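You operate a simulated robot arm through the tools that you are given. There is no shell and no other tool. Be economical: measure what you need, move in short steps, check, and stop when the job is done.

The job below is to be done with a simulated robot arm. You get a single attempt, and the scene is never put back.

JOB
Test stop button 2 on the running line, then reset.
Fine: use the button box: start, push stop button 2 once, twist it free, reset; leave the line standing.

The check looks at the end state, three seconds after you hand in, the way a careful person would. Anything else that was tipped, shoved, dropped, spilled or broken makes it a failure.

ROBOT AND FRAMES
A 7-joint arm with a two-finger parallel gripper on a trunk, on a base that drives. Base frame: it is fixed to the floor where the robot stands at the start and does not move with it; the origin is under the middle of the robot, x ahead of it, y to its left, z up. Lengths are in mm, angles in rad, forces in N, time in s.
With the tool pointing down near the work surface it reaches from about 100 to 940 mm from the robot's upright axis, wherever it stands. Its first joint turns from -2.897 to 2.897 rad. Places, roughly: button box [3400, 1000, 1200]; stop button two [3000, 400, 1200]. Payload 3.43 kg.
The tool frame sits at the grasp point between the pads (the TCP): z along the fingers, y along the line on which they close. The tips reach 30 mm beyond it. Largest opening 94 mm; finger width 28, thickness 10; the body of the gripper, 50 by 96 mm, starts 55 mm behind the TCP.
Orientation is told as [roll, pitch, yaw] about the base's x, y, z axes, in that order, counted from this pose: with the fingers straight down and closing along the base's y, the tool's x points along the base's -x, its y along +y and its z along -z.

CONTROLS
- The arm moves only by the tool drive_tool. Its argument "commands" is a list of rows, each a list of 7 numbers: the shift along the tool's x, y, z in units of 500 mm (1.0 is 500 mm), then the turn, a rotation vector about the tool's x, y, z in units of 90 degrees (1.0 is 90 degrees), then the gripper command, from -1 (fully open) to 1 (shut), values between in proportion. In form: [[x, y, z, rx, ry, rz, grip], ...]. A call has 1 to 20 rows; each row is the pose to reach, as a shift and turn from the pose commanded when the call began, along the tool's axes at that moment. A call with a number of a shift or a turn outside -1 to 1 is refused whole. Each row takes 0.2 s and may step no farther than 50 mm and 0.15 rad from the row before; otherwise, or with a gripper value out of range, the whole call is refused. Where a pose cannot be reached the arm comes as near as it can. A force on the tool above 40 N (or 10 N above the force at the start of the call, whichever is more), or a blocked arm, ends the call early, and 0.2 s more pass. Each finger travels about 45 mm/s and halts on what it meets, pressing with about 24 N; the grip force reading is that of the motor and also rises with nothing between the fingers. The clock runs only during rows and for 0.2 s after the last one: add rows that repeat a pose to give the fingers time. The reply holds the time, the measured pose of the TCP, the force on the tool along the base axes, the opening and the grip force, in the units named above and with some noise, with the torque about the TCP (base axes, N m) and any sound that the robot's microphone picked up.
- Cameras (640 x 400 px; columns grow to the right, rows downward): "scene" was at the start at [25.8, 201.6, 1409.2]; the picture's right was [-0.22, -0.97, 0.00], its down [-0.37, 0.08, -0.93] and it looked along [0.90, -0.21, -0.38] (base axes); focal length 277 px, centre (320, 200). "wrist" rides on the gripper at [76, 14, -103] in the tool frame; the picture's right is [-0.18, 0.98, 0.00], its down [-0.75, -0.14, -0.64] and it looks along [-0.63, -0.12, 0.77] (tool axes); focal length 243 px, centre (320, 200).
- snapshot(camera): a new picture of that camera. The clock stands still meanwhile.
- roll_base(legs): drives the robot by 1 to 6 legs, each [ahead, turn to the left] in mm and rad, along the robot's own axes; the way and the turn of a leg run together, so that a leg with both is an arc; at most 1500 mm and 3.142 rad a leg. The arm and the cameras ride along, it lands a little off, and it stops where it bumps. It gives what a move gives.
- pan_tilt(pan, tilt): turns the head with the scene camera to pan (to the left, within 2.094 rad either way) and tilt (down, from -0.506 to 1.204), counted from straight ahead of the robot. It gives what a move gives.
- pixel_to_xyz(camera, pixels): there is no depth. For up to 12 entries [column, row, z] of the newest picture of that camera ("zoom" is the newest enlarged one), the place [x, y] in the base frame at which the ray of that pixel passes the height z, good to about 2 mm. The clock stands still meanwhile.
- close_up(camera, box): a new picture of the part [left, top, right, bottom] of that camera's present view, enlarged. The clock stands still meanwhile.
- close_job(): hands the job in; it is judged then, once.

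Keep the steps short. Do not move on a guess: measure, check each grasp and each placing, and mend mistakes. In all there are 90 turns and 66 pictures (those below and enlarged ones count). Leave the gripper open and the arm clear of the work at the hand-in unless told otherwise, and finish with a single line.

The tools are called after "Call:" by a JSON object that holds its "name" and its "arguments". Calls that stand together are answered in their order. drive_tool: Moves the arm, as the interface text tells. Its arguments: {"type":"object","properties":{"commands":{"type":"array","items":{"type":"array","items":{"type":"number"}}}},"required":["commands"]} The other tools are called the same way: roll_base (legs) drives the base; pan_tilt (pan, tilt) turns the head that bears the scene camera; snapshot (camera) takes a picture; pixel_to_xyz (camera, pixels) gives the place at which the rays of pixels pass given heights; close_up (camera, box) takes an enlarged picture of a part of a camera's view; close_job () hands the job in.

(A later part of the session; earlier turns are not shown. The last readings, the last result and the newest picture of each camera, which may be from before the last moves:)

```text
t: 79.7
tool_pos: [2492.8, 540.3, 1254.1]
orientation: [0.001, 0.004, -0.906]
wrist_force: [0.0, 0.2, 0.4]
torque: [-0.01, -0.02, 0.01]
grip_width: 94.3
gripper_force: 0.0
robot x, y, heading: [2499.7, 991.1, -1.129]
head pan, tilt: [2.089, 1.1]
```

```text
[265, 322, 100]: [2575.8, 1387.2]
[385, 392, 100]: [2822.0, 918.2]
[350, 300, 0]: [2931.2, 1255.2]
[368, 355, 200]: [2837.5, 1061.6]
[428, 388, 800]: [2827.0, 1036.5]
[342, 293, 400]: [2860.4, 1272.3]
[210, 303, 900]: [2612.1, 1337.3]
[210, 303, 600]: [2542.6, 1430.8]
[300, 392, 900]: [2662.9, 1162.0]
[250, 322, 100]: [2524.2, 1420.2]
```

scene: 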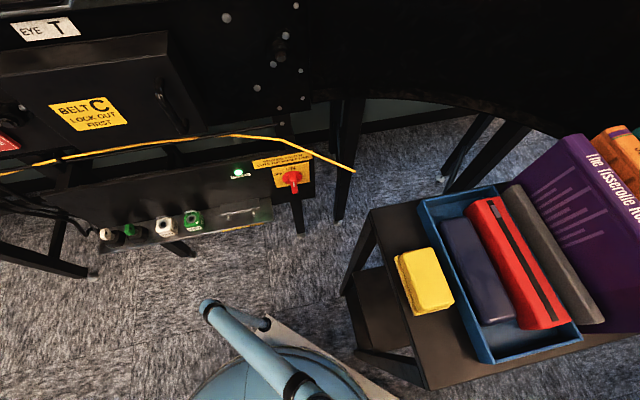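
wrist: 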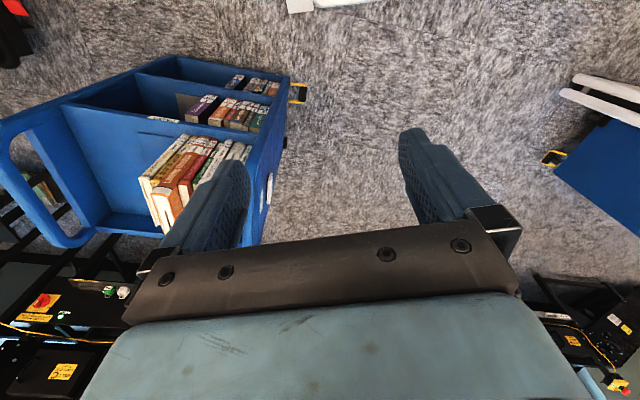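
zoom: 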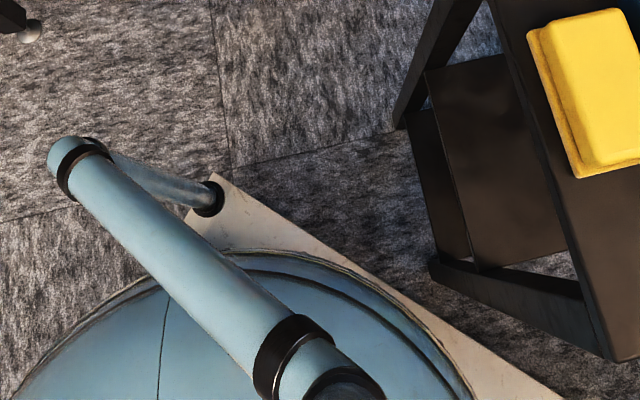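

Left and rear are clear. I look to front-right, at the elbow and the bin.

Call:
{"name": "pan_tilt", "arguments": {"pan": -0.3, "tilt": 1.0}}

Call:
{"name": "snapshot", "arguments": {"camera": "scene"}}

Call:
{"name": "snapshot", "arguments": {"camera": "wrist"}}

```text
t: 81.9
tool_pos: [2491.0, 540.0, 1253.7]
orientation: [-0.001, 0.004, -0.906]
wrist_force: [-0.6, 0.1, -0.5]
torque: [0.01, 0.03, 0.0]
grip_width: 94.0
gripper_force: 0.0
robot x, y, heading: [2494.6, 990.8, -1.135]
head pan, tilt: [-0.3, 1.0]
```

```text
29 pictures are left
```

scene: 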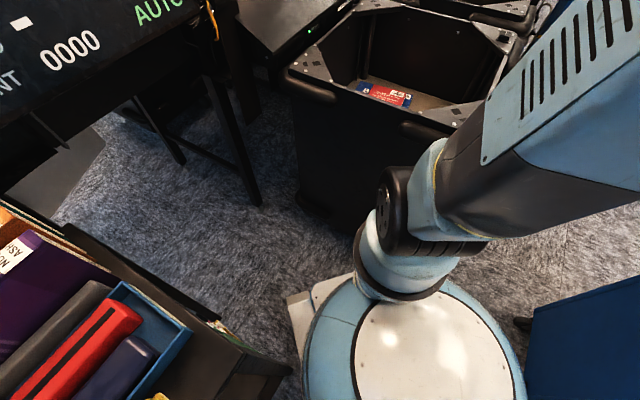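

```text
28 pictures are left
```

wrist: 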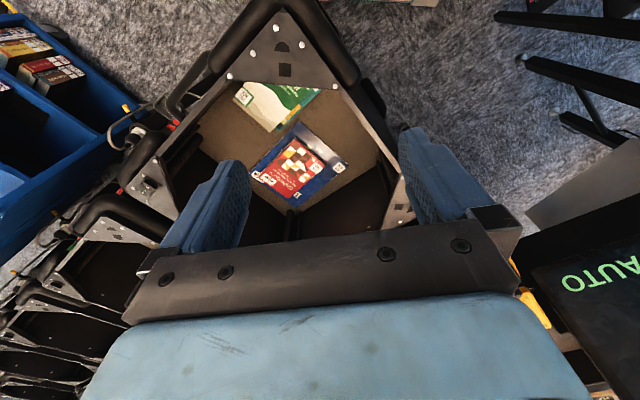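

Call:
{"name": "pixel_to_xyz", "arguments": {"camera": "scene", "pixels": [[380, 200, 600], [380, 200, 800], [380, 200, 1000], [405, 128, 800], [405, 128, 900], [370, 255, 600], [300, 72, 900], [430, 150, 900], [525, 325, 0], [300, 205, 0]]}}

Call:
{"name": "pixel_to_xyz", "arguments": {"camera": "wrist", "pixels": [[280, 5, 900], [360, 80, 900], [230, 75, 900], [395, 215, 900], [415, 130, 1200], [300, 5, 800]]}}

```text
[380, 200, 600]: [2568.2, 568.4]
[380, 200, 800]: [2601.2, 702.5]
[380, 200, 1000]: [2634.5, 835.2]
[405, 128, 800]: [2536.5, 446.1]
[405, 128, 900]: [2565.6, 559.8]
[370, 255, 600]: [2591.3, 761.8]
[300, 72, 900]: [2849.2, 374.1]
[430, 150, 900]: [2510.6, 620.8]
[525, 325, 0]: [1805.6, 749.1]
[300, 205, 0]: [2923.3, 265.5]
```

```text
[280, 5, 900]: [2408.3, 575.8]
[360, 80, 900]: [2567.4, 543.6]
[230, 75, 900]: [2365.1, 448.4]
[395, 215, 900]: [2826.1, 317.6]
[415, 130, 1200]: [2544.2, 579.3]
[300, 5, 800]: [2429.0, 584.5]
```

The bin's top corner at about (2420,580) lies right at the base's front-right corner, so that was the contact. I back off 250 and will realign: go to (2362,1010), turn to −0.5 there, then enter the corridor.

Call:
{"name": "roll_base", "arguments": {"legs": [[-250, 0], [0, -0.3], [0, -0.28]]}}

Call:
{"name": "pan_tilt", "arguments": {"pan": 0.3, "tilt": 0.9}}

Call:
{"name": "snapshot", "arguments": {"camera": "scene"}}

```text
t: 85.8
tool_pos: [2138.9, 839.9, 1254.6]
orientation: [0.002, 0.002, -1.485]
wrist_force: [0.2, -0.5, 0.0]
torque: [0.01, 0.0, 0.0]
grip_width: 94.1
gripper_force: 0.1
robot x, y, heading: [2420.5, 1208.5, -1.718]
head pan, tilt: [-0.3, 1.0]
```

```text
t: 86.8
tool_pos: [2140.3, 839.4, 1253.5]
orientation: [0.003, 0.003, -1.487]
wrist_force: [-0.4, -0.2, 0.1]
torque: [0.0, 0.0, -0.01]
grip_width: 94.0
gripper_force: 0.1
robot x, y, heading: [2419.0, 1210.7, -1.716]
head pan, tilt: [0.3, 0.901]
```

```text
27 pictures are left
```

scene: 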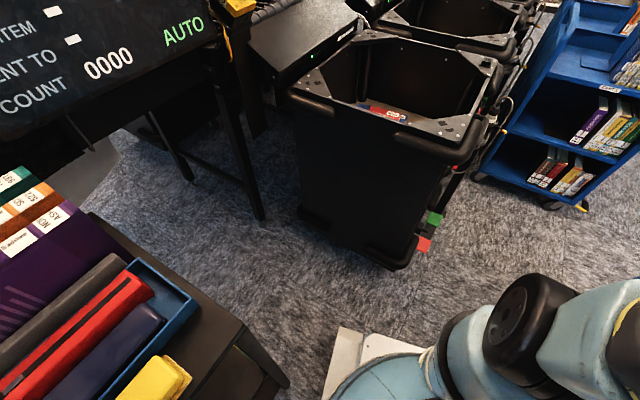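

Call:
{"name": "pixel_to_xyz", "arguments": {"camera": "scene", "pixels": [[402, 270, 0], [302, 218, 0], [470, 160, 850], [292, 95, 850], [262, 218, 0], [288, 385, 0], [188, 182, 0], [245, 330, 800], [95, 215, 800], [430, 245, 50]]}}

```text
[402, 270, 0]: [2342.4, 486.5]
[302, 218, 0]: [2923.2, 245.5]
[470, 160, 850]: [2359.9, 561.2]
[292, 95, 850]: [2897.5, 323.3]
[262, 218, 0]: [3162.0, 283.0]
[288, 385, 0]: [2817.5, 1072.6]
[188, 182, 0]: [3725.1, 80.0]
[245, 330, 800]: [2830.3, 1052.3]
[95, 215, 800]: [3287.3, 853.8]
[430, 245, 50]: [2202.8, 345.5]
```

Bin corner ≈(2415,578), corridor 630 wide along heading −0.42. I drive 200 to about (2390,1013) where a 430 mm turning circle is free, and turn left in steps.

Call:
{"name": "roll_base", "arguments": {"legs": [[200, 0], [0, 0.3], [0, 0.3], [0, 0.3], [0, 0.3]]}}

```text
t: 92.5
tool_pos: [2535.9, 636.8, 1254.5]
orientation: [0.001, 0.002, -0.397]
wrist_force: [-0.5, -1.3, -0.1]
torque: [0.06, -0.1, 0.01]
grip_width: 94.3
gripper_force: 0.1
robot x, y, heading: [2333.0, 1050.2, -0.806]
head pan, tilt: [0.3, 0.901]
stopped in leg 5: the robot was blocked; the commanded pose is now the measured one
```

Blocked again; look at front-left.

Call:
{"name": "pan_tilt", "arguments": {"pan": 0.35, "tilt": 0.95}}

Call:
{"name": "snapshot", "arguments": {"camera": "scene"}}

```text
t: 93.1
tool_pos: [2536.5, 635.1, 1254.5]
orientation: [-0.002, 0.003, -0.401]
wrist_force: [-0.7, 0.7, -0.3]
torque: [-0.01, -0.03, 0.01]
grip_width: 94.1
gripper_force: 0.0
robot x, y, heading: [2329.2, 1045.3, -0.809]
head pan, tilt: [0.351, 0.949]
```

```text
26 pictures are left
```

scene: 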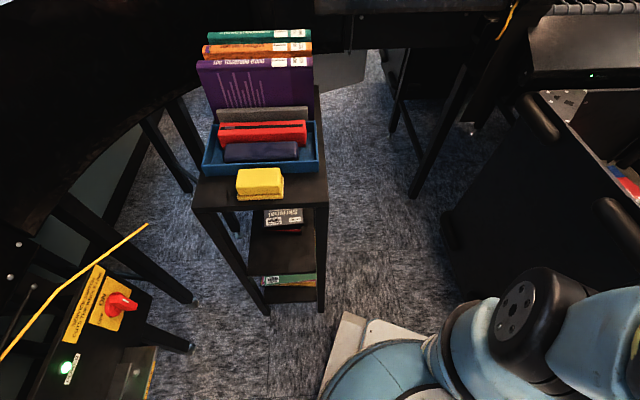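

Call:
{"name": "pixel_to_xyz", "arguments": {"camera": "scene", "pixels": [[267, 316, 0], [320, 311, 0], [345, 313, 100], [418, 330, 100], [415, 195, 0], [440, 235, 0], [328, 203, 800], [550, 275, 700], [550, 275, 900], [600, 210, 850]]}}

Call:
{"name": "pan_tilt", "arguments": {"pan": -0.7, "tilt": 1.1}}

Call:
{"name": "snapshot", "arguments": {"camera": "scene"}}

```text
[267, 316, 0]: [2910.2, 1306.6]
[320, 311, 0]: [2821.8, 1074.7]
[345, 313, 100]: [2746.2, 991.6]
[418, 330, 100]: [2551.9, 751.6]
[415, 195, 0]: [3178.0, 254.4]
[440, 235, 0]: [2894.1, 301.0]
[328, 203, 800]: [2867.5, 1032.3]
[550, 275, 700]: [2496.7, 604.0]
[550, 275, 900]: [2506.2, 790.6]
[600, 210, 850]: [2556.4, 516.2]
```

```text
t: 94.4
tool_pos: [2535.6, 635.2, 1254.4]
orientation: [0.0, 0.003, -0.399]
wrist_force: [1.1, -0.2, -0.7]
torque: [0.0, 0.02, -0.03]
grip_width: 93.9
gripper_force: 0.0
robot x, y, heading: [2330.8, 1047.9, -0.801]
head pan, tilt: [-0.7, 1.1]
```

```text
25 pictures are left
```

scene: 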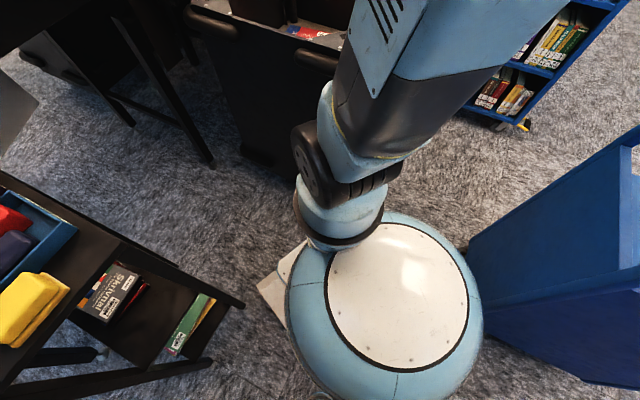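

Cart 1 is close at the right rear — that is the contact. I check whether it moved.

Call:
{"name": "pan_tilt", "arguments": {"pan": -1.7, "tilt": 0.9}}

Call:
{"name": "snapshot", "arguments": {"camera": "scene"}}

```text
t: 95.7
tool_pos: [2534.4, 636.3, 1254.7]
orientation: [0.0, 0.004, -0.399]
wrist_force: [0.1, -0.2, 0.4]
torque: [0.01, 0.0, 0.0]
grip_width: 93.7
gripper_force: 0.0
robot x, y, heading: [2331.5, 1044.2, -0.801]
head pan, tilt: [-1.7, 0.901]
```

```text
24 pictures are left
```

scene: 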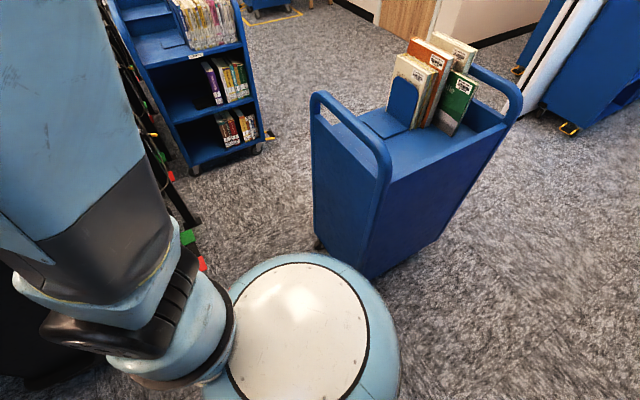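

Call:
{"name": "pixel_to_xyz", "arguments": {"camera": "scene", "pixels": [[318, 248, 0], [370, 278, 30], [438, 238, 30], [313, 98, 950], [390, 160, 950], [520, 110, 950], [205, 262, 30], [187, 238, 30], [260, 148, 0], [270, 137, 20], [320, 108, 1000], [385, 165, 1000]]}}

```text
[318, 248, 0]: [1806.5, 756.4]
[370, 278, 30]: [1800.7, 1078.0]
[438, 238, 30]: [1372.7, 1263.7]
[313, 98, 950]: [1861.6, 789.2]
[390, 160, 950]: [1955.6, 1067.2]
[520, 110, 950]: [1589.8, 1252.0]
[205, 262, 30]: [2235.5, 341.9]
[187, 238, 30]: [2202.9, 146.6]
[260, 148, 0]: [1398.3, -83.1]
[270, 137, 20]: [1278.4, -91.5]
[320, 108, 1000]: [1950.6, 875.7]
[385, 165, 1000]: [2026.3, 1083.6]
```

Cart 1 and the bin are unmoved (checked against earlier points). I move 75 forward away from the cart, then turn left in small steps to −0.5.

Call:
{"name": "roll_base", "arguments": {"legs": [[75, 0], [0, 0.15], [0, 0.15]]}}

```text
t: 97.3
tool_pos: [2597.4, 604.2, 1255.0]
orientation: [0.003, 0.003, -0.345]
wrist_force: [-0.9, -0.2, 0.2]
torque: [0.04, 0.01, -0.01]
grip_width: 94.0
gripper_force: 0.1
robot x, y, heading: [2375.0, 1009.3, -0.812]
head pan, tilt: [-1.7, 0.901]
stopped in leg 2: the robot was blocked; the commanded pose is now the measured one
```

The rear-right corner is at cart 1's handle (≈(1956,1067)). I go forward 50 more first, then turn left 0.15.

Call:
{"name": "roll_base", "arguments": {"legs": [[50, 0], [0, 0.15]]}}

```text
t: 98.0
tool_pos: [2597.6, 605.8, 1256.5]
orientation: [0.003, 0.002, -0.346]
wrist_force: [0.1, 0.6, -0.3]
torque: [-0.01, 0.01, -0.02]
grip_width: 94.0
gripper_force: 0.0
robot x, y, heading: [2374.0, 1006.8, -0.81]
head pan, tilt: [-1.7, 0.901]
stopped in leg 1: the robot was blocked; the commanded pose is now the measured one
```

Forward is blocked too. I use the wrist camera to see the robot front against the bin.

Call:
{"name": "snapshot", "arguments": {"camera": "wrist"}}

Call:
{"name": "pan_tilt", "arguments": {"pan": -0.45, "tilt": 1.2}}

Call:
{"name": "snapshot", "arguments": {"camera": "scene"}}

```text
23 pictures are left
```

wrist: 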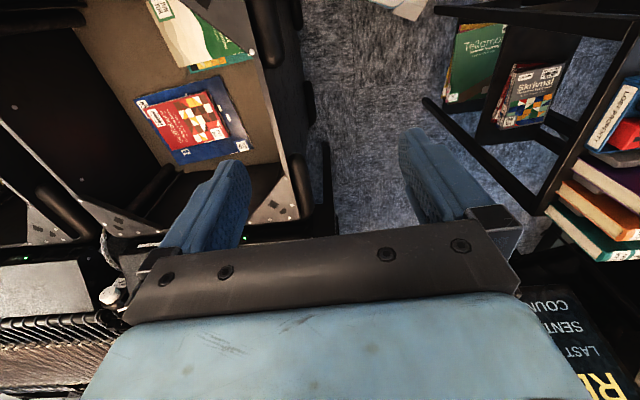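

```text
t: 99.4
tool_pos: [2599.1, 605.3, 1256.2]
orientation: [0.001, 0.001, -0.344]
wrist_force: [0.3, -0.5, 0.3]
torque: [0.02, -0.03, 0.0]
grip_width: 93.8
gripper_force: 0.1
robot x, y, heading: [2371.5, 1007.0, -0.811]
head pan, tilt: [-0.45, 1.201]
```

```text
22 pictures are left
```

scene: 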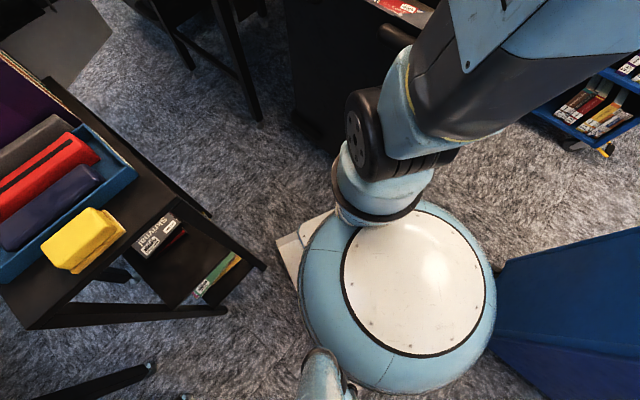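

Call:
{"name": "pixel_to_xyz", "arguments": {"camera": "wrist", "pixels": [[280, 20, 850], [300, 20, 850], [310, 130, 850], [328, 230, 850], [425, 102, 800], [435, 8, 800], [560, 210, 800], [400, 15, 100], [330, 150, 0], [268, 60, 850], [300, 190, 850]]}}

Call:
{"name": "pixel_to_xyz", "arguments": {"camera": "scene", "pixels": [[350, 120, 800], [350, 120, 700], [365, 185, 700], [410, 130, 900], [500, 265, 950], [500, 265, 500], [490, 300, 400], [400, 40, 850], [420, 20, 850]]}}

```text
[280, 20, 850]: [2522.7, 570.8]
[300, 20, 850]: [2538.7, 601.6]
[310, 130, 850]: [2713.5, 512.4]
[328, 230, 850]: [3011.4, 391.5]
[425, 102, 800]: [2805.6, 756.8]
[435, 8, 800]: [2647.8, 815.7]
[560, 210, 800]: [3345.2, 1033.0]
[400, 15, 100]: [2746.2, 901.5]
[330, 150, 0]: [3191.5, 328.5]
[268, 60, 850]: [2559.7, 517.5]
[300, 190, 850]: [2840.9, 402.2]
```

```text
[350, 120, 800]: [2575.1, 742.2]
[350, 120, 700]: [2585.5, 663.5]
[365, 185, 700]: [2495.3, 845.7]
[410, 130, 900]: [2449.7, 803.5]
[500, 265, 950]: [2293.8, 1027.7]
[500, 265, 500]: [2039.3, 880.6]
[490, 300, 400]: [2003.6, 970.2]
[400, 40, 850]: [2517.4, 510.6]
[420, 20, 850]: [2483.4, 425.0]
```

Forward/left are stopped by the bin corner (~(2455,618)). The corridor is too tight, so instead I will park side-on in front of the table. First turn right (frees both contacts) and back off a little.

Call:
{"name": "roll_base", "arguments": {"legs": [[0, -0.3], [0, -0.3], [-40, 0], [0, -0.35], [0, -0.4]]}}

```text
t: 105.0
tool_pos: [2031.2, 734.1, 1257.7]
orientation: [-0.001, 0.002, -1.673]
wrist_force: [0.7, -1.4, -0.1]
torque: [0.06, 0.03, 0.02]
grip_width: 94.2
gripper_force: 0.1
robot x, y, heading: [2420.4, 1016.8, -2.114]
head pan, tilt: [-0.45, 1.201]
stopped in leg 5: the robot was blocked; the commanded pose is now the measured one
```

I'm near the hub pose. Now I reverse along the table's front 170 mm and align (−1.97).

Call:
{"name": "roll_base", "arguments": {"legs": [[-170, 0], [0, 0.14]]}}

Call:
{"name": "pan_tilt", "arguments": {"pan": 1.7, "tilt": 0.5}}

Call:
{"name": "snapshot", "arguments": {"camera": "scene"}}

```text
t: 107.2
tool_pos: [2164.4, 828.3, 1256.9]
orientation: [0.002, 0.002, -1.528]
wrist_force: [0.6, 0.3, 0.1]
torque: [0.01, 0.05, 0.05]
grip_width: 94.0
gripper_force: 0.0
robot x, y, heading: [2504.2, 1165.9, -1.969]
head pan, tilt: [-0.45, 1.201]
```

```text
t: 109.2
tool_pos: [2165.1, 827.5, 1257.6]
orientation: [0.002, 0.002, -1.529]
wrist_force: [0.2, 0.3, 0.2]
torque: [0.0, 0.01, 0.01]
grip_width: 94.3
gripper_force: 0.1
robot x, y, heading: [2503.8, 1170.0, -1.966]
head pan, tilt: [1.7, 0.499]
```

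```text
21 pictures are left
```

scene: 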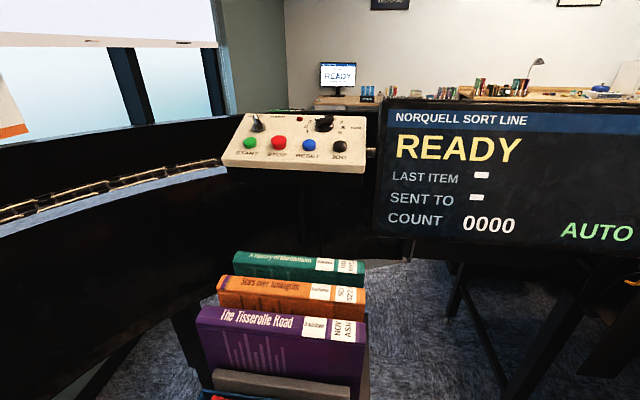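

Call:
{"name": "pixel_to_xyz", "arguments": {"camera": "scene", "pixels": [[249, 143, 1200], [249, 143, 1230], [308, 145, 1200], [308, 145, 1230], [340, 145, 1200], [279, 143, 1200], [226, 163, 1180], [365, 172, 1180], [245, 115, 1230], [362, 118, 1230], [296, 270, 1050], [330, 310, 1000]]}}

```text
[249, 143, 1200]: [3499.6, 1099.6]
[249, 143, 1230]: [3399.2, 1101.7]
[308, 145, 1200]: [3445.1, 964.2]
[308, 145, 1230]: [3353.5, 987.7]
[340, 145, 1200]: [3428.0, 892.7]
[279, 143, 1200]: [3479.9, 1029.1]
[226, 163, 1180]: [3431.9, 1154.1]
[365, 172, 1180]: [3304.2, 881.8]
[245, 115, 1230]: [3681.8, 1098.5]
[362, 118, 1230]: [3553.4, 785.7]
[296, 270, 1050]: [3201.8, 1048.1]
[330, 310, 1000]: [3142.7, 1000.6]
```

Before final parking I test the arm's reach with the tool pitched 60° forward, in the free direction where it points now (over cart 1, at z≥1250): extend by 450 mm to r≈930.

Call:
{"name": "drive_tool", "arguments": {"commands": [[-0.061, -0.066, -0.012, 0.049, -0.045, 0, -1], [-0.122, -0.133, -0.024, 0.098, -0.09, 0, -1], [-0.182, -0.199, -0.036, 0.147, -0.135, 0, -1], [-0.243, -0.265, -0.048, 0.196, -0.18, 0, -1], [-0.304, -0.332, -0.06, 0.246, -0.226, 0, -1], [-0.365, -0.398, -0.072, 0.295, -0.271, 0, -1], [-0.426, -0.464, -0.084, 0.344, -0.316, 0, -1], [-0.486, -0.53, -0.096, 0.393, -0.361, 0, -1], [-0.547, -0.597, -0.108, 0.442, -0.406, 0, -1], [-0.608, -0.663, -0.12, 0.491, -0.451, 0, -1]]}}

```text
t: 111.4
tool_pos: [1843.1, 511.0, 1316.1]
orientation: [-0.905, -0.626, -1.217]
wrist_force: [0.2, 0.3, 1.1]
torque: [0.04, 0.0, -0.02]
grip_width: 94.1
gripper_force: 0.0
robot x, y, heading: [2501.4, 1164.5, -1.97]
head pan, tilt: [1.7, 0.499]
```

Reached r=928. Extend 160 mm more along the tool axis to find the limit.

Call:
{"name": "drive_tool", "arguments": {"commands": [[0, 0, 0.08, 0, 0, 0, -1], [0, 0, 0.16, 0, 0, 0, -1], [0, 0, 0.24, 0, 0, 0, -1], [0, 0, 0.32, 0, 0, 0, -1], [0, 0, 0.32, 0, 0, 0, -1]]}}

```text
t: 112.6
tool_pos: [1745.2, 413.1, 1235.1]
orientation: [-0.904, -0.624, -1.219]
wrist_force: [-0.4, 0.1, 0.5]
torque: [0.0, 0.0, -0.02]
grip_width: 94.0
gripper_force: 0.1
robot x, y, heading: [2498.7, 1167.8, -1.967]
head pan, tilt: [1.7, 0.499]
```

Reach ≥1066 mm with the tool pitched: enough to do everything from one roomy pose, about (2480,1235), heading −0.41. I retract the arm, then drive there by hubs.

Call:
{"name": "drive_tool", "arguments": {"commands": [[0.031, 0.034, -0.082, 0, 0, 0, -1], [0.062, 0.068, -0.163, 0, 0, 0, -1], [0.093, 0.102, -0.245, 0, 0, 0, -1], [0.124, 0.136, -0.327, 0, 0, 0, -1], [0.155, 0.17, -0.408, 0, 0, 0, -1], [0.186, 0.203, -0.49, 0, 0, 0, -1], [0.218, 0.237, -0.572, 0, 0, 0, -1], [0.249, 0.271, -0.653, 0, 0, 0, -1], [0.28, 0.305, -0.735, 0, 0, 0, -1], [0.311, 0.339, -0.817, 0, 0, 0, -1], [0.342, 0.373, -0.898, 0, 0, 0, -1], [0.373, 0.407, -0.98, 0, 0, 0, -1]]}}

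Call:
{"name": "roll_base", "arguments": {"legs": [[130, 0], [0, 0.25], [0, 0.27], [-190, 0]]}}

```text
t: 115.2
tool_pos: [2139.6, 803.9, 1244.7]
orientation: [-0.907, -0.627, -1.22]
wrist_force: [0.2, 0.3, 0.1]
torque: [0.01, 0.05, -0.07]
grip_width: 94.2
gripper_force: 0.1
out of reach, approached as far as the arm can: row 12
robot x, y, heading: [2504.7, 1167.5, -1.963]
head pan, tilt: [1.7, 0.499]
```

```text
t: 117.8
tool_pos: [2189.2, 604.4, 1242.7]
orientation: [-0.905, -0.616, -0.983]
wrist_force: [-1.8, -0.2, -0.2]
torque: [-0.01, -0.04, 0.1]
grip_width: 93.9
gripper_force: 0.1
robot x, y, heading: [2447.8, 1048.1, -1.691]
head pan, tilt: [1.7, 0.499]
stopped in leg 3: the robot was blocked; the commanded pose is now the measured one
```

Odd block with nothing near; retry in a smaller step.

Call:
{"name": "roll_base", "arguments": {"legs": [[0, 0.1], [-190, 0]]}}

Call:
{"name": "snapshot", "arguments": {"camera": "wrist"}}

```text
t: 119.3
tool_pos: [2218.0, 631.6, 1237.0]
orientation: [-0.896, -0.607, -0.945]
wrist_force: [-10.3, -3.1, -2.7]
torque: [-0.02, -0.35, 0.48]
grip_width: 93.8
gripper_force: 0.1
robot x, y, heading: [2441.9, 1089.1, -1.603]
head pan, tilt: [1.7, 0.499]
stopped in leg 2: the robot was blocked; the commanded pose is now the measured one
```

```text
20 pictures are left
```

wrist: 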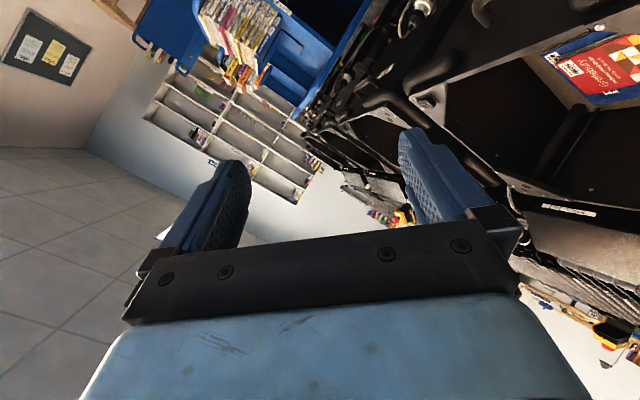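

The wrist now reads 10 N: perhaps an arm link touches something. I look at the arm with the head camera.

Call:
{"name": "pan_tilt", "arguments": {"pan": -0.6, "tilt": 0.6}}

Call:
{"name": "snapshot", "arguments": {"camera": "scene"}}

```text
t: 121.5
tool_pos: [2224.9, 636.3, 1241.2]
orientation: [-0.903, -0.605, -0.942]
wrist_force: [0.3, -0.1, -0.1]
torque: [0.02, 0.0, 0.02]
grip_width: 93.8
gripper_force: 0.0
robot x, y, heading: [2445.7, 1088.3, -1.602]
head pan, tilt: [-0.6, 0.6]
```

```text
19 pictures are left
```

scene: 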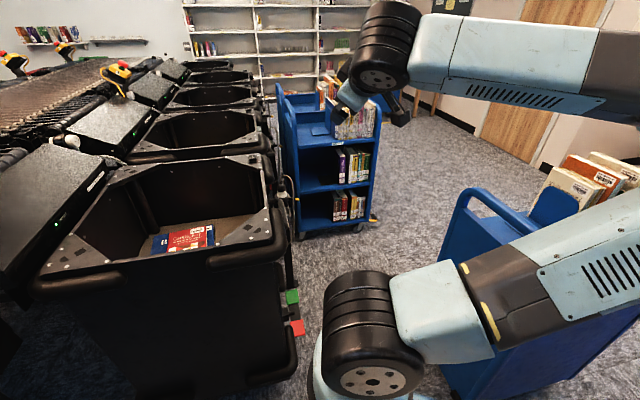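

The tucked elbow flares out to the right over cart 1 – that is what touched. I swing the arm to the left and outward (over bin 1, z≈1300) so that the elbow leaves cart 1.

Call:
{"name": "drive_tool", "arguments": {"commands": [[-0.066, 0.055, -0.013, -0.025, -0.027, -0.021, -1], [-0.131, 0.109, -0.026, -0.05, -0.054, -0.043, -1], [-0.197, 0.164, -0.039, -0.075, -0.081, -0.064, -1], [-0.262, 0.218, -0.052, -0.099, -0.108, -0.085, -1], [-0.328, 0.273, -0.065, -0.124, -0.135, -0.106, -1], [-0.393, 0.327, -0.078, -0.149, -0.163, -0.128, -1], [-0.459, 0.382, -0.091, -0.174, -0.19, -0.149, -1], [-0.524, 0.436, -0.104, -0.199, -0.217, -0.17, -1], [-0.59, 0.491, -0.117, -0.224, -0.244, -0.191, -1], [-0.655, 0.545, -0.13, -0.248, -0.271, -0.213, -1], [-0.721, 0.6, -0.143, -0.273, -0.298, -0.234, -1], [-0.786, 0.654, -0.156, -0.298, -0.325, -0.255, -1]]}}

Call:
{"name": "snapshot", "arguments": {"camera": "scene"}}

```text
t: 124.1
tool_pos: [2694.7, 432.2, 1290.5]
orientation: [-0.885, -0.611, -0.152]
wrist_force: [-0.9, 0.6, 0.5]
torque: [0.01, 0.0, 0.06]
grip_width: 94.1
gripper_force: 0.1
out of reach, approached as far as the arm can: row 1, 2, 3, 4
robot x, y, heading: [2443.6, 1088.8, -1.606]
head pan, tilt: [-0.6, 0.6]
```

```text
18 pictures are left
```

scene: 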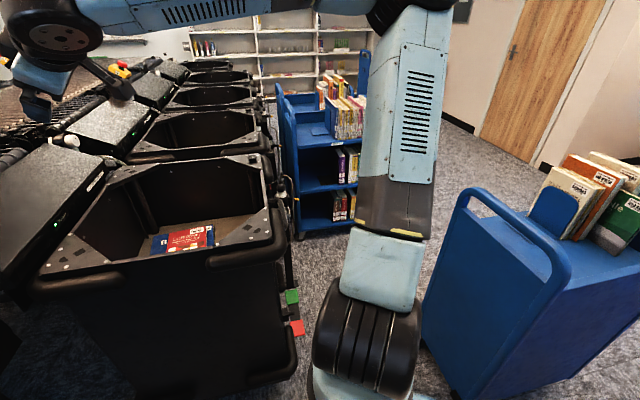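

Elbow is clear now. Continue: turn +0.15, reverse 150, then turn left in steps to about −0.45.

Call:
{"name": "roll_base", "arguments": {"legs": [[0, 0.15], [-150, 0], [0, 0.35], [0, 0.35]]}}

Call:
{"name": "roll_base", "arguments": {"legs": [[0, 0.3]]}}

Call:
{"name": "pan_tilt", "arguments": {"pan": 0.2, "tilt": 0.7}}

Call:
{"name": "snapshot", "arguments": {"camera": "scene"}}

```text
t: 124.9
tool_pos: [2719.2, 440.1, 1287.3]
orientation: [-0.871, -0.619, -0.124]
wrist_force: [-0.5, -1.5, -0.4]
torque: [0.04, -0.01, 0.01]
grip_width: 93.9
gripper_force: 0.1
robot x, y, heading: [2443.1, 1087.7, -1.57]
head pan, tilt: [-0.6, 0.6]
stopped in leg 1: the robot was blocked; the commanded pose is now the measured one
```

```text
t: 126.4
tool_pos: [2899.7, 554.1, 1287.7]
orientation: [-0.87, -0.617, 0.177]
wrist_force: [0.3, 0.3, 0.1]
torque: [-0.02, 0.04, 0.02]
grip_width: 94.0
gripper_force: 0.1
robot x, y, heading: [2421.7, 1084.5, -1.263]
head pan, tilt: [-0.6, 0.6]
```

```text
t: 127.5
tool_pos: [2899.1, 553.5, 1289.2]
orientation: [-0.872, -0.618, 0.179]
wrist_force: [0.2, -0.6, -0.1]
torque: [0.01, 0.01, 0.0]
grip_width: 94.1
gripper_force: 0.0
robot x, y, heading: [2424.5, 1082.9, -1.265]
head pan, tilt: [0.201, 0.7]
```

```text
17 pictures are left
```

scene: 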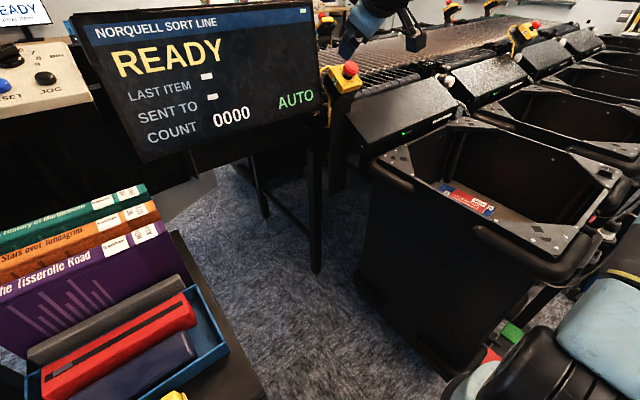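

Now at (2424,1083,−1.265), gripper pointing past bin 1, fine. Reverse 150 (arm follows away from the monitor), then turn left in two steps to −0.465.

Call:
{"name": "roll_base", "arguments": {"legs": [[-150, 0], [0, 0.3], [0, 0.25]]}}

Call:
{"name": "roll_base", "arguments": {"legs": [[0, 0.25]]}}

```text
t: 130.9
tool_pos: [3065.1, 1019.6, 1288.1]
orientation: [-0.87, -0.618, 0.725]
wrist_force: [0.1, 0.9, 0.0]
torque: [0.01, -0.04, -0.04]
grip_width: 94.1
gripper_force: 0.1
robot x, y, heading: [2359.0, 1199.4, -0.714]
head pan, tilt: [0.201, 0.7]
```

```text
t: 132.2
tool_pos: [3088.5, 1197.4, 1288.7]
orientation: [-0.871, -0.617, 0.972]
wrist_force: [0.3, 0.1, 0.3]
torque: [0.0, -0.02, 0.02]
grip_width: 94.0
gripper_force: 0.0
robot x, y, heading: [2350.1, 1183.4, -0.468]
head pan, tilt: [0.201, 0.7]
```

Call:
{"name": "roll_base", "arguments": {"legs": [[95, 0]]}}

Call:
{"name": "pan_tilt", "arguments": {"pan": 0.4, "tilt": 0.4}}

Call:
{"name": "snapshot", "arguments": {"camera": "scene"}}

Call:
{"name": "snapshot", "arguments": {"camera": "wrist"}}

```text
t: 133.3
tool_pos: [3174.0, 1154.8, 1289.8]
orientation: [-0.871, -0.619, 0.972]
wrist_force: [0.4, 0.5, 0.1]
torque: [0.0, 0.0, -0.01]
grip_width: 93.8
gripper_force: 0.1
robot x, y, heading: [2435.9, 1141.5, -0.464]
head pan, tilt: [0.201, 0.7]
```

```text
t: 134.2
tool_pos: [3173.8, 1153.8, 1289.7]
orientation: [-0.871, -0.618, 0.973]
wrist_force: [-0.3, 0.0, -1.0]
torque: [0.04, -0.01, 0.03]
grip_width: 94.2
gripper_force: 0.1
robot x, y, heading: [2434.9, 1138.4, -0.47]
head pan, tilt: [0.4, 0.4]
```

```text
16 pictures are left
```

scene: 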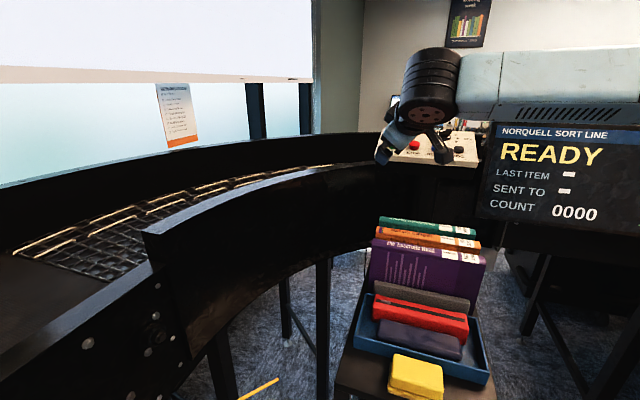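

```text
15 pictures are left
```

wrist: 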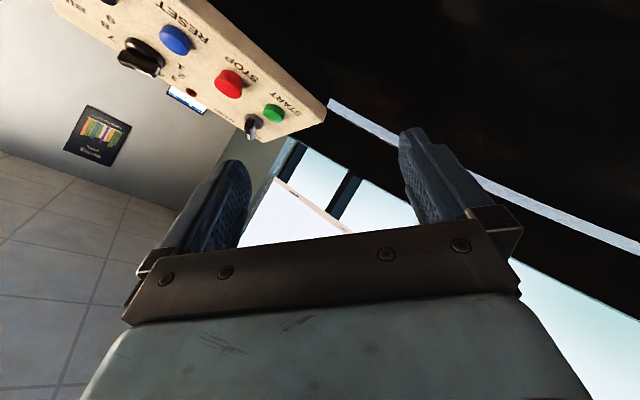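

Both views see the box. Triangulate: wrist START (273,113), RESET (176,40), STOP (228,83).

Call:
{"name": "pixel_to_xyz", "arguments": {"camera": "wrist", "pixels": [[273, 113, 1200], [273, 113, 1230], [176, 40, 1200], [176, 40, 1230], [228, 83, 1200], [228, 83, 1230], [273, 113, 1170], [176, 40, 1170]]}}

```text
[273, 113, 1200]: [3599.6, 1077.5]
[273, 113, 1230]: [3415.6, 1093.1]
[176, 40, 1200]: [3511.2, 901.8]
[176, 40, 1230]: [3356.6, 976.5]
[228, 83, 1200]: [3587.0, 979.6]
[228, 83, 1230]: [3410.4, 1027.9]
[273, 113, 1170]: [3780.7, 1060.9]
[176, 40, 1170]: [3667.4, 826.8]
```

Triangulated: START ≈(3380,1099,1236), RESET ≈(3340,989,1234); panel slopes ~32°. I close the fingers and go to a point 40 mm off START along a 40° approach, then check.

Call:
{"name": "drive_tool", "arguments": {"commands": [[-0.019, -0.03, 0.057, -0.019, 0.041, 0, 1], [-0.039, -0.06, 0.114, -0.038, 0.082, 0, 1], [-0.058, -0.091, 0.172, -0.057, 0.123, 0, 1], [-0.078, -0.121, 0.229, -0.076, 0.164, 0, 1], [-0.097, -0.151, 0.286, -0.095, 0.204, 0, 1], [-0.097, -0.151, 0.286, -0.095, 0.204, 0, 1], [-0.097, -0.151, 0.286, -0.095, 0.204, 0, 1]]}}

Call:
{"name": "close_up", "arguments": {"camera": "scene", "box": [350, 60, 510, 180]}}

Call:
{"name": "snapshot", "arguments": {"camera": "wrist"}}

```text
t: 135.8
tool_pos: [3336.9, 1112.8, 1290.4]
orientation: [-0.602, -0.379, 0.726]
wrist_force: [0.5, 0.2, -0.4]
torque: [-0.03, -0.01, 0.05]
grip_width: 0.0
gripper_force: 24.4
robot x, y, heading: [2435.0, 1142.0, -0.471]
head pan, tilt: [0.4, 0.4]
```

```text
3.33 times, centred on (430, 120) of scene
```

zoom: 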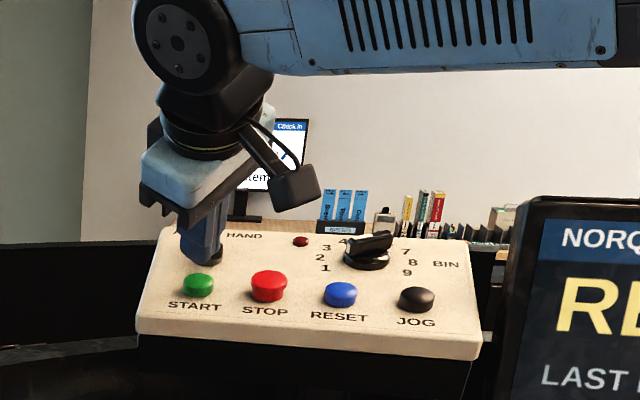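

```text
13 pictures are left
```

wrist: 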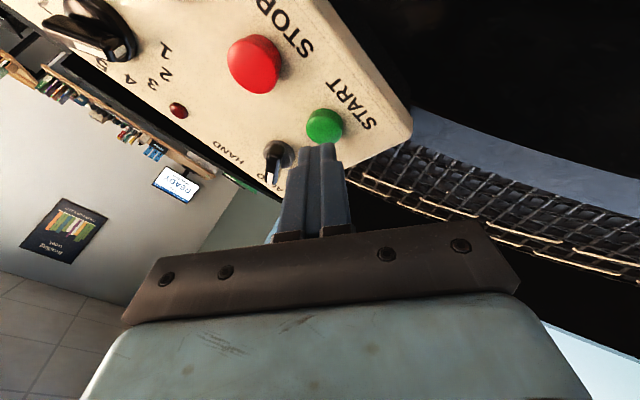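

Call:
{"name": "pixel_to_xyz", "arguments": {"camera": "wrist", "pixels": [[325, 124, 1220], [325, 124, 1240], [254, 63, 1220], [254, 63, 1240]]}}

Call:
{"name": "pixel_to_xyz", "arguments": {"camera": "zoom", "pixels": [[198, 279, 1220], [198, 279, 1240], [340, 288, 1220], [340, 288, 1240], [269, 277, 1240], [207, 263, 1240], [207, 263, 1250]]}}

```text
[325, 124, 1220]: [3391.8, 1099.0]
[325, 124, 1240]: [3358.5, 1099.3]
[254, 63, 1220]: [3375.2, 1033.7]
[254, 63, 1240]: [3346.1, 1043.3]
```

```text
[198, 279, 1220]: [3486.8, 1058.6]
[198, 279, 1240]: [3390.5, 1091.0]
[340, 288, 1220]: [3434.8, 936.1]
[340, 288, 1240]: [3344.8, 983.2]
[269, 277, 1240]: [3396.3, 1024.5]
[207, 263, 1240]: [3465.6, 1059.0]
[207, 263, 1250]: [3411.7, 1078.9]
```

Tip is ~17 mm too far back relative to the START centre; I correct and press along the tool axis in small steps, watching the force.

Call:
{"name": "drive_tool", "arguments": {"commands": [[0.0236, 0.0133, -0.0205, 0, 0, 0, 1], [0.0236, 0.0133, 0.0195, 0, 0, 0, 1], [0.0236, 0.0133, 0.0435, 0, 0, 0, 1], [0.0236, 0.0133, 0.0535, 0, 0, 0, 1], [0.0236, 0.0133, 0.0595, 0, 0, 0, 1], [0.0236, 0.0133, 0.0655, 0, 0, 0, 1], [0.0236, 0.0133, 0.0715, 0, 0, 0, 1]]}}

Call:
{"name": "close_up", "arguments": {"camera": "scene", "box": [350, 60, 590, 220]}}

```text
t: 137.4
tool_pos: [3345.6, 1106.1, 1260.4]
orientation: [-0.605, -0.381, 0.728]
wrist_force: [-27.4, -0.1, 11.0]
torque: [-0.06, 0.58, -0.18]
grip_width: 0.0
gripper_force: 23.8
robot x, y, heading: [2432.8, 1138.4, -0.469]
head pan, tilt: [0.4, 0.4]
heard: click
stopped in row 7: the force on the tool passed its limit at 43 N (the readings are from after the stop); the commanded pose is now the measured one
```

```text
2.50 times, centred on (470, 140) of scene
```

zoom: 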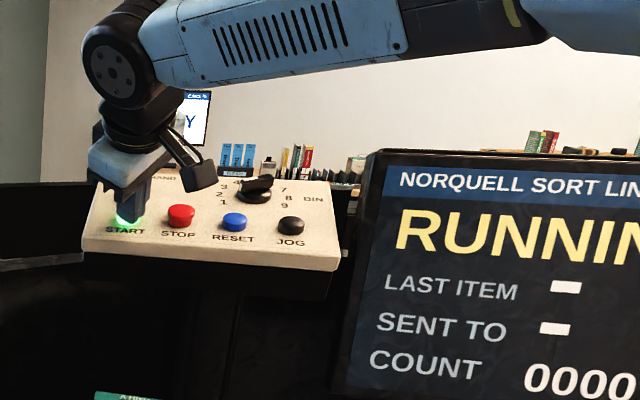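

RUNNING – START worked. Now retract along the tool axis, then back to r≈700 at z≈1310.

Call:
{"name": "drive_tool", "arguments": {"commands": [[0, 0, -0.08, 0, 0, 0, 1], [0, 0, -0.16, 0, 0, 0, 1], [0.057, 0.027, -0.2, 0, 0, 0, 1], [0.114, 0.055, -0.24, 0, 0, 0, 1], [0.171, 0.082, -0.28, 0, 0, 0, 1], [0.228, 0.11, -0.32, 0, 0, 0, 1], [0.284, 0.137, -0.362, 0, 0, 0, 1]]}}

Call:
{"name": "pan_tilt", "arguments": {"pan": -0.3, "tilt": 0.4}}

Call:
{"name": "snapshot", "arguments": {"camera": "scene"}}

```text
t: 139.0
tool_pos: [3114.1, 1108.7, 1307.2]
orientation: [-0.602, -0.381, 0.727]
wrist_force: [0.2, 0.1, -1.2]
torque: [0.01, 0.04, 0.0]
grip_width: 0.2
gripper_force: 23.9
robot x, y, heading: [2435.2, 1142.1, -0.467]
head pan, tilt: [0.4, 0.4]
```

```text
t: 140.0
tool_pos: [3112.2, 1109.0, 1308.1]
orientation: [-0.604, -0.381, 0.729]
wrist_force: [-0.1, -0.1, -0.3]
torque: [-0.05, -0.02, 0.01]
grip_width: 0.0
gripper_force: 23.7
robot x, y, heading: [2434.2, 1138.9, -0.468]
head pan, tilt: [-0.3, 0.4]
```

```text
11 pictures are left
```

scene: 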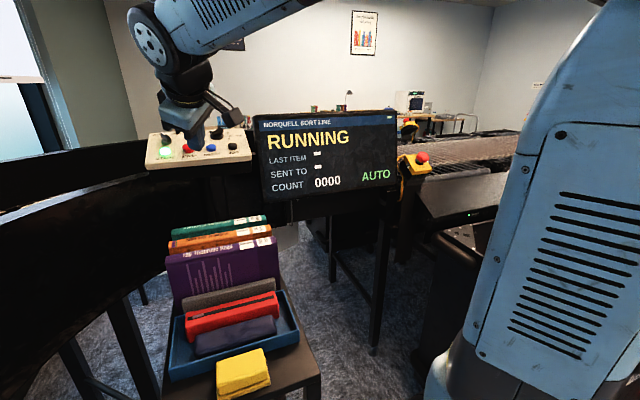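

Call:
{"name": "pixel_to_xyz", "arguments": {"camera": "scene", "pixels": [[422, 157, 1150], [422, 157, 1180], [422, 157, 1200], [397, 190, 1150], [256, 118, 1400], [393, 112, 1400]]}}

```text
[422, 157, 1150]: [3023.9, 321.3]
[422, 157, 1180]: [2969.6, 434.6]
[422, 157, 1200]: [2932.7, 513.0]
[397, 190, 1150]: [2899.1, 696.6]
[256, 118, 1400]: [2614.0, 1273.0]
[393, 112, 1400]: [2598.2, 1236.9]
```

Stop 2 triangulates again to (2997,377,1163). I swing across in front of the monitor to a waypoint (2880,640,1310), rolling the wrist so the narrow side faces the monitor.

Call:
{"name": "drive_tool", "arguments": {"commands": [[0.075, -0.044, -0.0063, 0, 0, -0.0326, 1], [0.15, -0.088, -0.0127, 0, 0, -0.0652, 1], [0.225, -0.132, -0.019, 0, 0, -0.0978, 1], [0.3, -0.176, -0.0253, 0, 0, -0.1303, 1], [0.375, -0.22, -0.0317, 0, 0, -0.1629, 1], [0.45, -0.264, -0.038, 0, 0, -0.1955, 1], [0.525, -0.308, -0.0443, 0, 0, -0.2281, 1], [0.6, -0.352, -0.0507, 0, 0, -0.2607, 1], [0.675, -0.396, -0.057, 0, 0, -0.2933, 1], [0.75, -0.44, -0.0633, 0, 0, -0.3258, 1], [0.825, -0.484, -0.0697, 0, 0, -0.3584, 1], [0.9, -0.528, -0.076, 0, 0, -0.391, 1]]}}

```text
t: 142.6
tool_pos: [2878.3, 639.4, 1309.4]
orientation: [-0.701, 0.001, 1.223]
wrist_force: [-0.1, 0.6, -0.3]
torque: [-0.05, 0.05, -0.04]
grip_width: 0.0
gripper_force: 24.3
robot x, y, heading: [2433.3, 1132.5, -0.468]
head pan, tilt: [-0.3, 0.4]
```

Next to the pre-press point, 100 mm off the button along the 40° approach; then look with the wrist camera.

Call:
{"name": "drive_tool", "arguments": {"commands": [[0.068, -0.02, 0.037, 0, 0, 0, 1], [0.137, -0.04, 0.074, 0, 0, 0, 1], [0.205, -0.06, 0.11, 0, 0, 0, 1], [0.274, -0.08, 0.147, 0, 0, 0, 1], [0.342, -0.1, 0.184, 0, 0, 0, 1], [0.411, -0.119, 0.221, 0, 0, 0, 1]]}}

Call:
{"name": "snapshot", "arguments": {"camera": "wrist"}}

Call:
{"name": "close_up", "arguments": {"camera": "scene", "box": [350, 80, 510, 200]}}

```text
t: 144.0
tool_pos: [2917.3, 407.5, 1262.0]
orientation: [-0.699, 0.001, 1.222]
wrist_force: [0.4, 1.0, 1.5]
torque: [-0.06, 0.06, -0.09]
grip_width: 0.0
gripper_force: 23.4
robot x, y, heading: [2433.4, 1136.6, -0.469]
head pan, tilt: [-0.3, 0.4]
```

```text
10 pictures are left
```

wrist: 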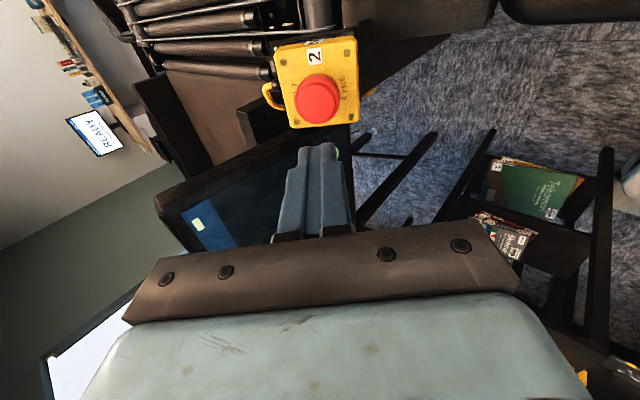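

```text
3.33 times, centred on (430, 140) of scene
```

zoom: 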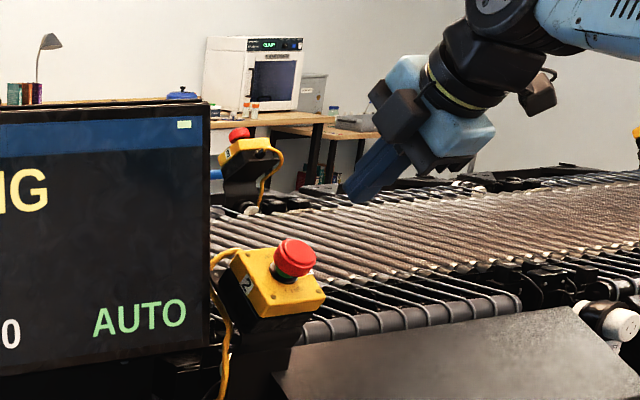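

The wrist sees box "2" with the red cap at (317,99). I measure cap and face corners in both views to get the button's axis.

Call:
{"name": "pixel_to_xyz", "arguments": {"camera": "wrist", "pixels": [[317, 99, 1160], [317, 99, 1180], [273, 45, 1110], [273, 45, 1150], [355, 38, 1110], [355, 38, 1150], [358, 118, 1110], [358, 118, 1150], [286, 128, 1110], [286, 128, 1150]]}}

Call:
{"name": "pixel_to_xyz", "arguments": {"camera": "zoom", "pixels": [[293, 255, 1160], [293, 255, 1180], [232, 258, 1110], [232, 258, 1150], [270, 318, 1110], [270, 318, 1150], [325, 292, 1110], [325, 292, 1150], [283, 275, 1130], [283, 275, 1150]]}}

```text
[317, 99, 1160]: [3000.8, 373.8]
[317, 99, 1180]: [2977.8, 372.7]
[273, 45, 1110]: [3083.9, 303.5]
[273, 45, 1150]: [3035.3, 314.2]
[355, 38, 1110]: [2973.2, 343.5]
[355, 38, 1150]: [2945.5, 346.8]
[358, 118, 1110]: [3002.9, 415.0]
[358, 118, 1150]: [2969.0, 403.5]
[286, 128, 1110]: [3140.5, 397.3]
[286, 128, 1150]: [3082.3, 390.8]
```

```text
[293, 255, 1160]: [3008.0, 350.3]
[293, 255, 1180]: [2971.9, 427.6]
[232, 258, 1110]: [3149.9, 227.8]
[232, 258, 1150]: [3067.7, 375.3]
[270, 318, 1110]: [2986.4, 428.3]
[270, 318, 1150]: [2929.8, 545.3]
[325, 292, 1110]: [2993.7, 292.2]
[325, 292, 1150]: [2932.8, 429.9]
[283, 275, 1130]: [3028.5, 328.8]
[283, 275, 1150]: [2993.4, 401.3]
```

Cap centre ≈(2995,373,1166), axis tilted ≈36° toward the operator: my 40° approach fits. Push once, in 4 mm steps with the closed fingers, correcting 5/−3 mm sideways.

Call:
{"name": "drive_tool", "arguments": {"commands": [[0.0106, -0.006, 0.07, 0, 0, 0, 1], [0.0106, -0.006, 0.14, 0, 0, 0, 1], [0.0106, -0.006, 0.158, 0, 0, 0, 1], [0.0106, -0.006, 0.168, 0, 0, 0, 1], [0.0106, -0.006, 0.176, 0, 0, 0, 1], [0.0106, -0.006, 0.184, 0, 0, 0, 1], [0.0106, -0.006, 0.192, 0, 0, 0, 1], [0.0106, -0.006, 0.2, 0, 0, 0, 1], [0.0106, -0.006, 0.208, 0, 0, 0, 1]]}}

```text
t: 146.0
tool_pos: [2980.6, 380.0, 1191.0]
orientation: [-0.703, 0.003, 1.22]
wrist_force: [-20.7, 19.0, 10.8]
torque: [0.36, 0.52, -0.2]
grip_width: 0.0
gripper_force: 23.9
robot x, y, heading: [2438.0, 1138.0, -0.469]
head pan, tilt: [-0.3, 0.4]
stopped in row 9: the force on the tool passed its limit at 45 N (the readings are from after the stop); the commanded pose is now the measured one
```

Force limit reached, no sound. Check the display.

Call:
{"name": "close_up", "arguments": {"camera": "scene", "box": [250, 80, 490, 230]}}

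```text
2.67 times, centred on (370, 155) of scene
```

zoom: 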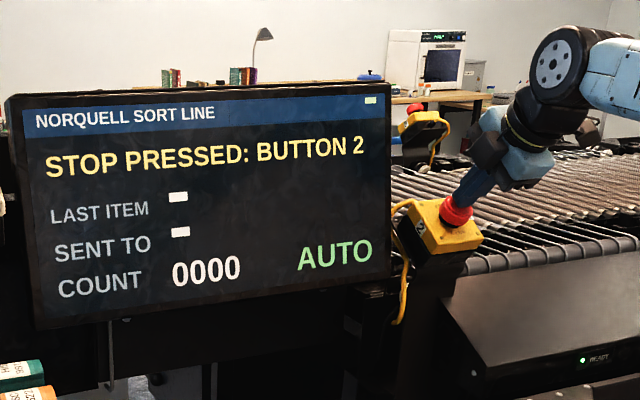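

Display: "STOP PRESSED: BUTTON 2". Retract 60 mm, open to ~66 mm, then go over the cap with tips 20 mm past its top.

Call:
{"name": "drive_tool", "arguments": {"commands": [[0, 0, -0.06, 0, 0, 0, 1], [0, 0, -0.12, 0, 0, 0, -0.4], [0, 0, -0.12, 0, 0, 0, -0.4], [0, 0, -0.12, 0, 0, 0, -0.4], [0, 0, -0.12, 0, 0, 0, -0.4], [0, 0, -0.12, 0, 0, 0, -0.4]]}}

Call:
{"name": "snapshot", "arguments": {"camera": "wrist"}}

```text
t: 147.4
tool_pos: [2945.1, 392.1, 1234.8]
orientation: [-0.702, 0.002, 1.221]
wrist_force: [0.1, 1.3, 0.4]
torque: [0.01, 0.02, -0.02]
grip_width: 65.8
gripper_force: 0.0
robot x, y, heading: [2434.6, 1135.8, -0.476]
head pan, tilt: [-0.3, 0.4]
```

```text
7 pictures are left
```

wrist: 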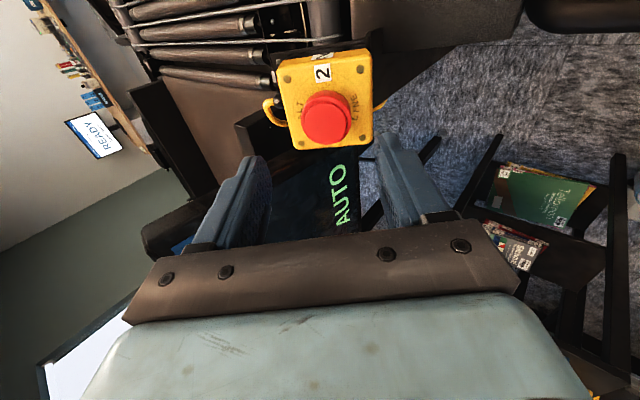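

Call:
{"name": "pixel_to_xyz", "arguments": {"camera": "wrist", "pixels": [[326, 118, 1160], [326, 118, 1170]]}}

```text
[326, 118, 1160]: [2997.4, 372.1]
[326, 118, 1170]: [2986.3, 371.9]
```

Cap lies ~5 mm off along the closing axis; correct, advance 80 mm, and close on the cap.

Call:
{"name": "drive_tool", "arguments": {"commands": [[0.004, 0.01, 0.06, 0, 0, 0, -0.4], [0.004, 0.01, 0.11, 0, 0, 0, -0.4], [0.004, 0.01, 0.14, 0, 0, 0, -0.4], [0.004, 0.01, 0.16, 0, 0, 0, -0.4], [0.004, 0.01, 0.16, 0, 0, 0, 1], [0.004, 0.01, 0.16, 0, 0, 0, 1], [0.004, 0.01, 0.16, 0, 0, 0, 1], [0.004, 0.01, 0.16, 0, 0, 0, 1]]}}

```text
t: 149.2
tool_pos: [2989.2, 373.3, 1168.6]
orientation: [-0.699, 0.002, 1.221]
wrist_force: [-11.3, 13.3, -14.7]
torque: [0.38, 0.72, 0.18]
grip_width: 41.0
gripper_force: 45.0
robot x, y, heading: [2436.5, 1137.6, -0.467]
head pan, tilt: [-0.3, 0.4]
```

Holding the cap (41 mm). Twist clockwise (as seen facing the button) by ~50°.

Call:
{"name": "drive_tool", "arguments": {"commands": [[0, 0, 0, 0, 0, 0.08, 1], [0, 0, 0, 0, 0, 0.16, 1], [0, 0, 0, 0, 0, 0.24, 1], [0, 0, 0, 0, 0, 0.32, 1], [0, 0, 0, 0, 0, 0.4, 1], [0, 0, 0, 0, 0, 0.48, 1], [0, 0, 0, 0, 0, 0.55, 1]]}}

Call:
{"name": "close_up", "arguments": {"camera": "scene", "box": [250, 80, 490, 230]}}

```text
t: 149.9
tool_pos: [2988.9, 373.2, 1169.1]
orientation: [-0.681, -0.157, 1.032]
wrist_force: [-3.2, 2.2, -4.7]
torque: [0.22, 0.45, 0.05]
grip_width: 41.1
gripper_force: 45.4
robot x, y, heading: [2433.9, 1138.3, -0.467]
head pan, tilt: [-0.3, 0.4]
stopped in row 3: the force on the tool passed its limit at 42 N (the readings are from after the stop); the commanded pose is now the measured one
```

```text
2.67 times, centred on (370, 155) of scene
```

zoom: 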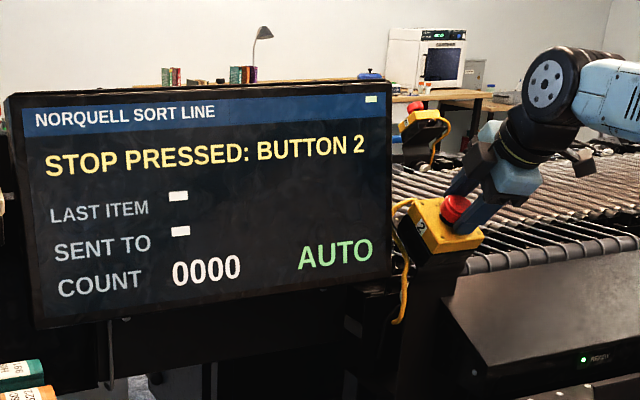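

Turned ~14° before side-force stopped it; commanded pose has reset, so continue.

Call:
{"name": "drive_tool", "arguments": {"commands": [[0, 0, 0, 0, 0, 0.06, 1], [0, 0, 0, 0, 0, 0.12, 1], [0, 0, 0, 0, 0, 0.18, 1], [0, 0, 0, 0, 0, 0.24, 1], [0, 0, 0, 0, 0, 0.3, 1], [0, 0, 0, 0, 0, 0.36, 1]]}}

```text
t: 150.8
tool_pos: [2986.9, 375.4, 1170.0]
orientation: [-0.612, -0.347, 0.767]
wrist_force: [-13.0, 11.5, 2.7]
torque: [0.57, 0.35, 0.4]
grip_width: 41.2
gripper_force: 44.8
robot x, y, heading: [2435.6, 1139.6, -0.47]
head pan, tilt: [-0.3, 0.4]
stopped in row 4: the force on the tool passed its limit at 41 N (the readings are from after the stop); the commanded pose is now the measured one
```

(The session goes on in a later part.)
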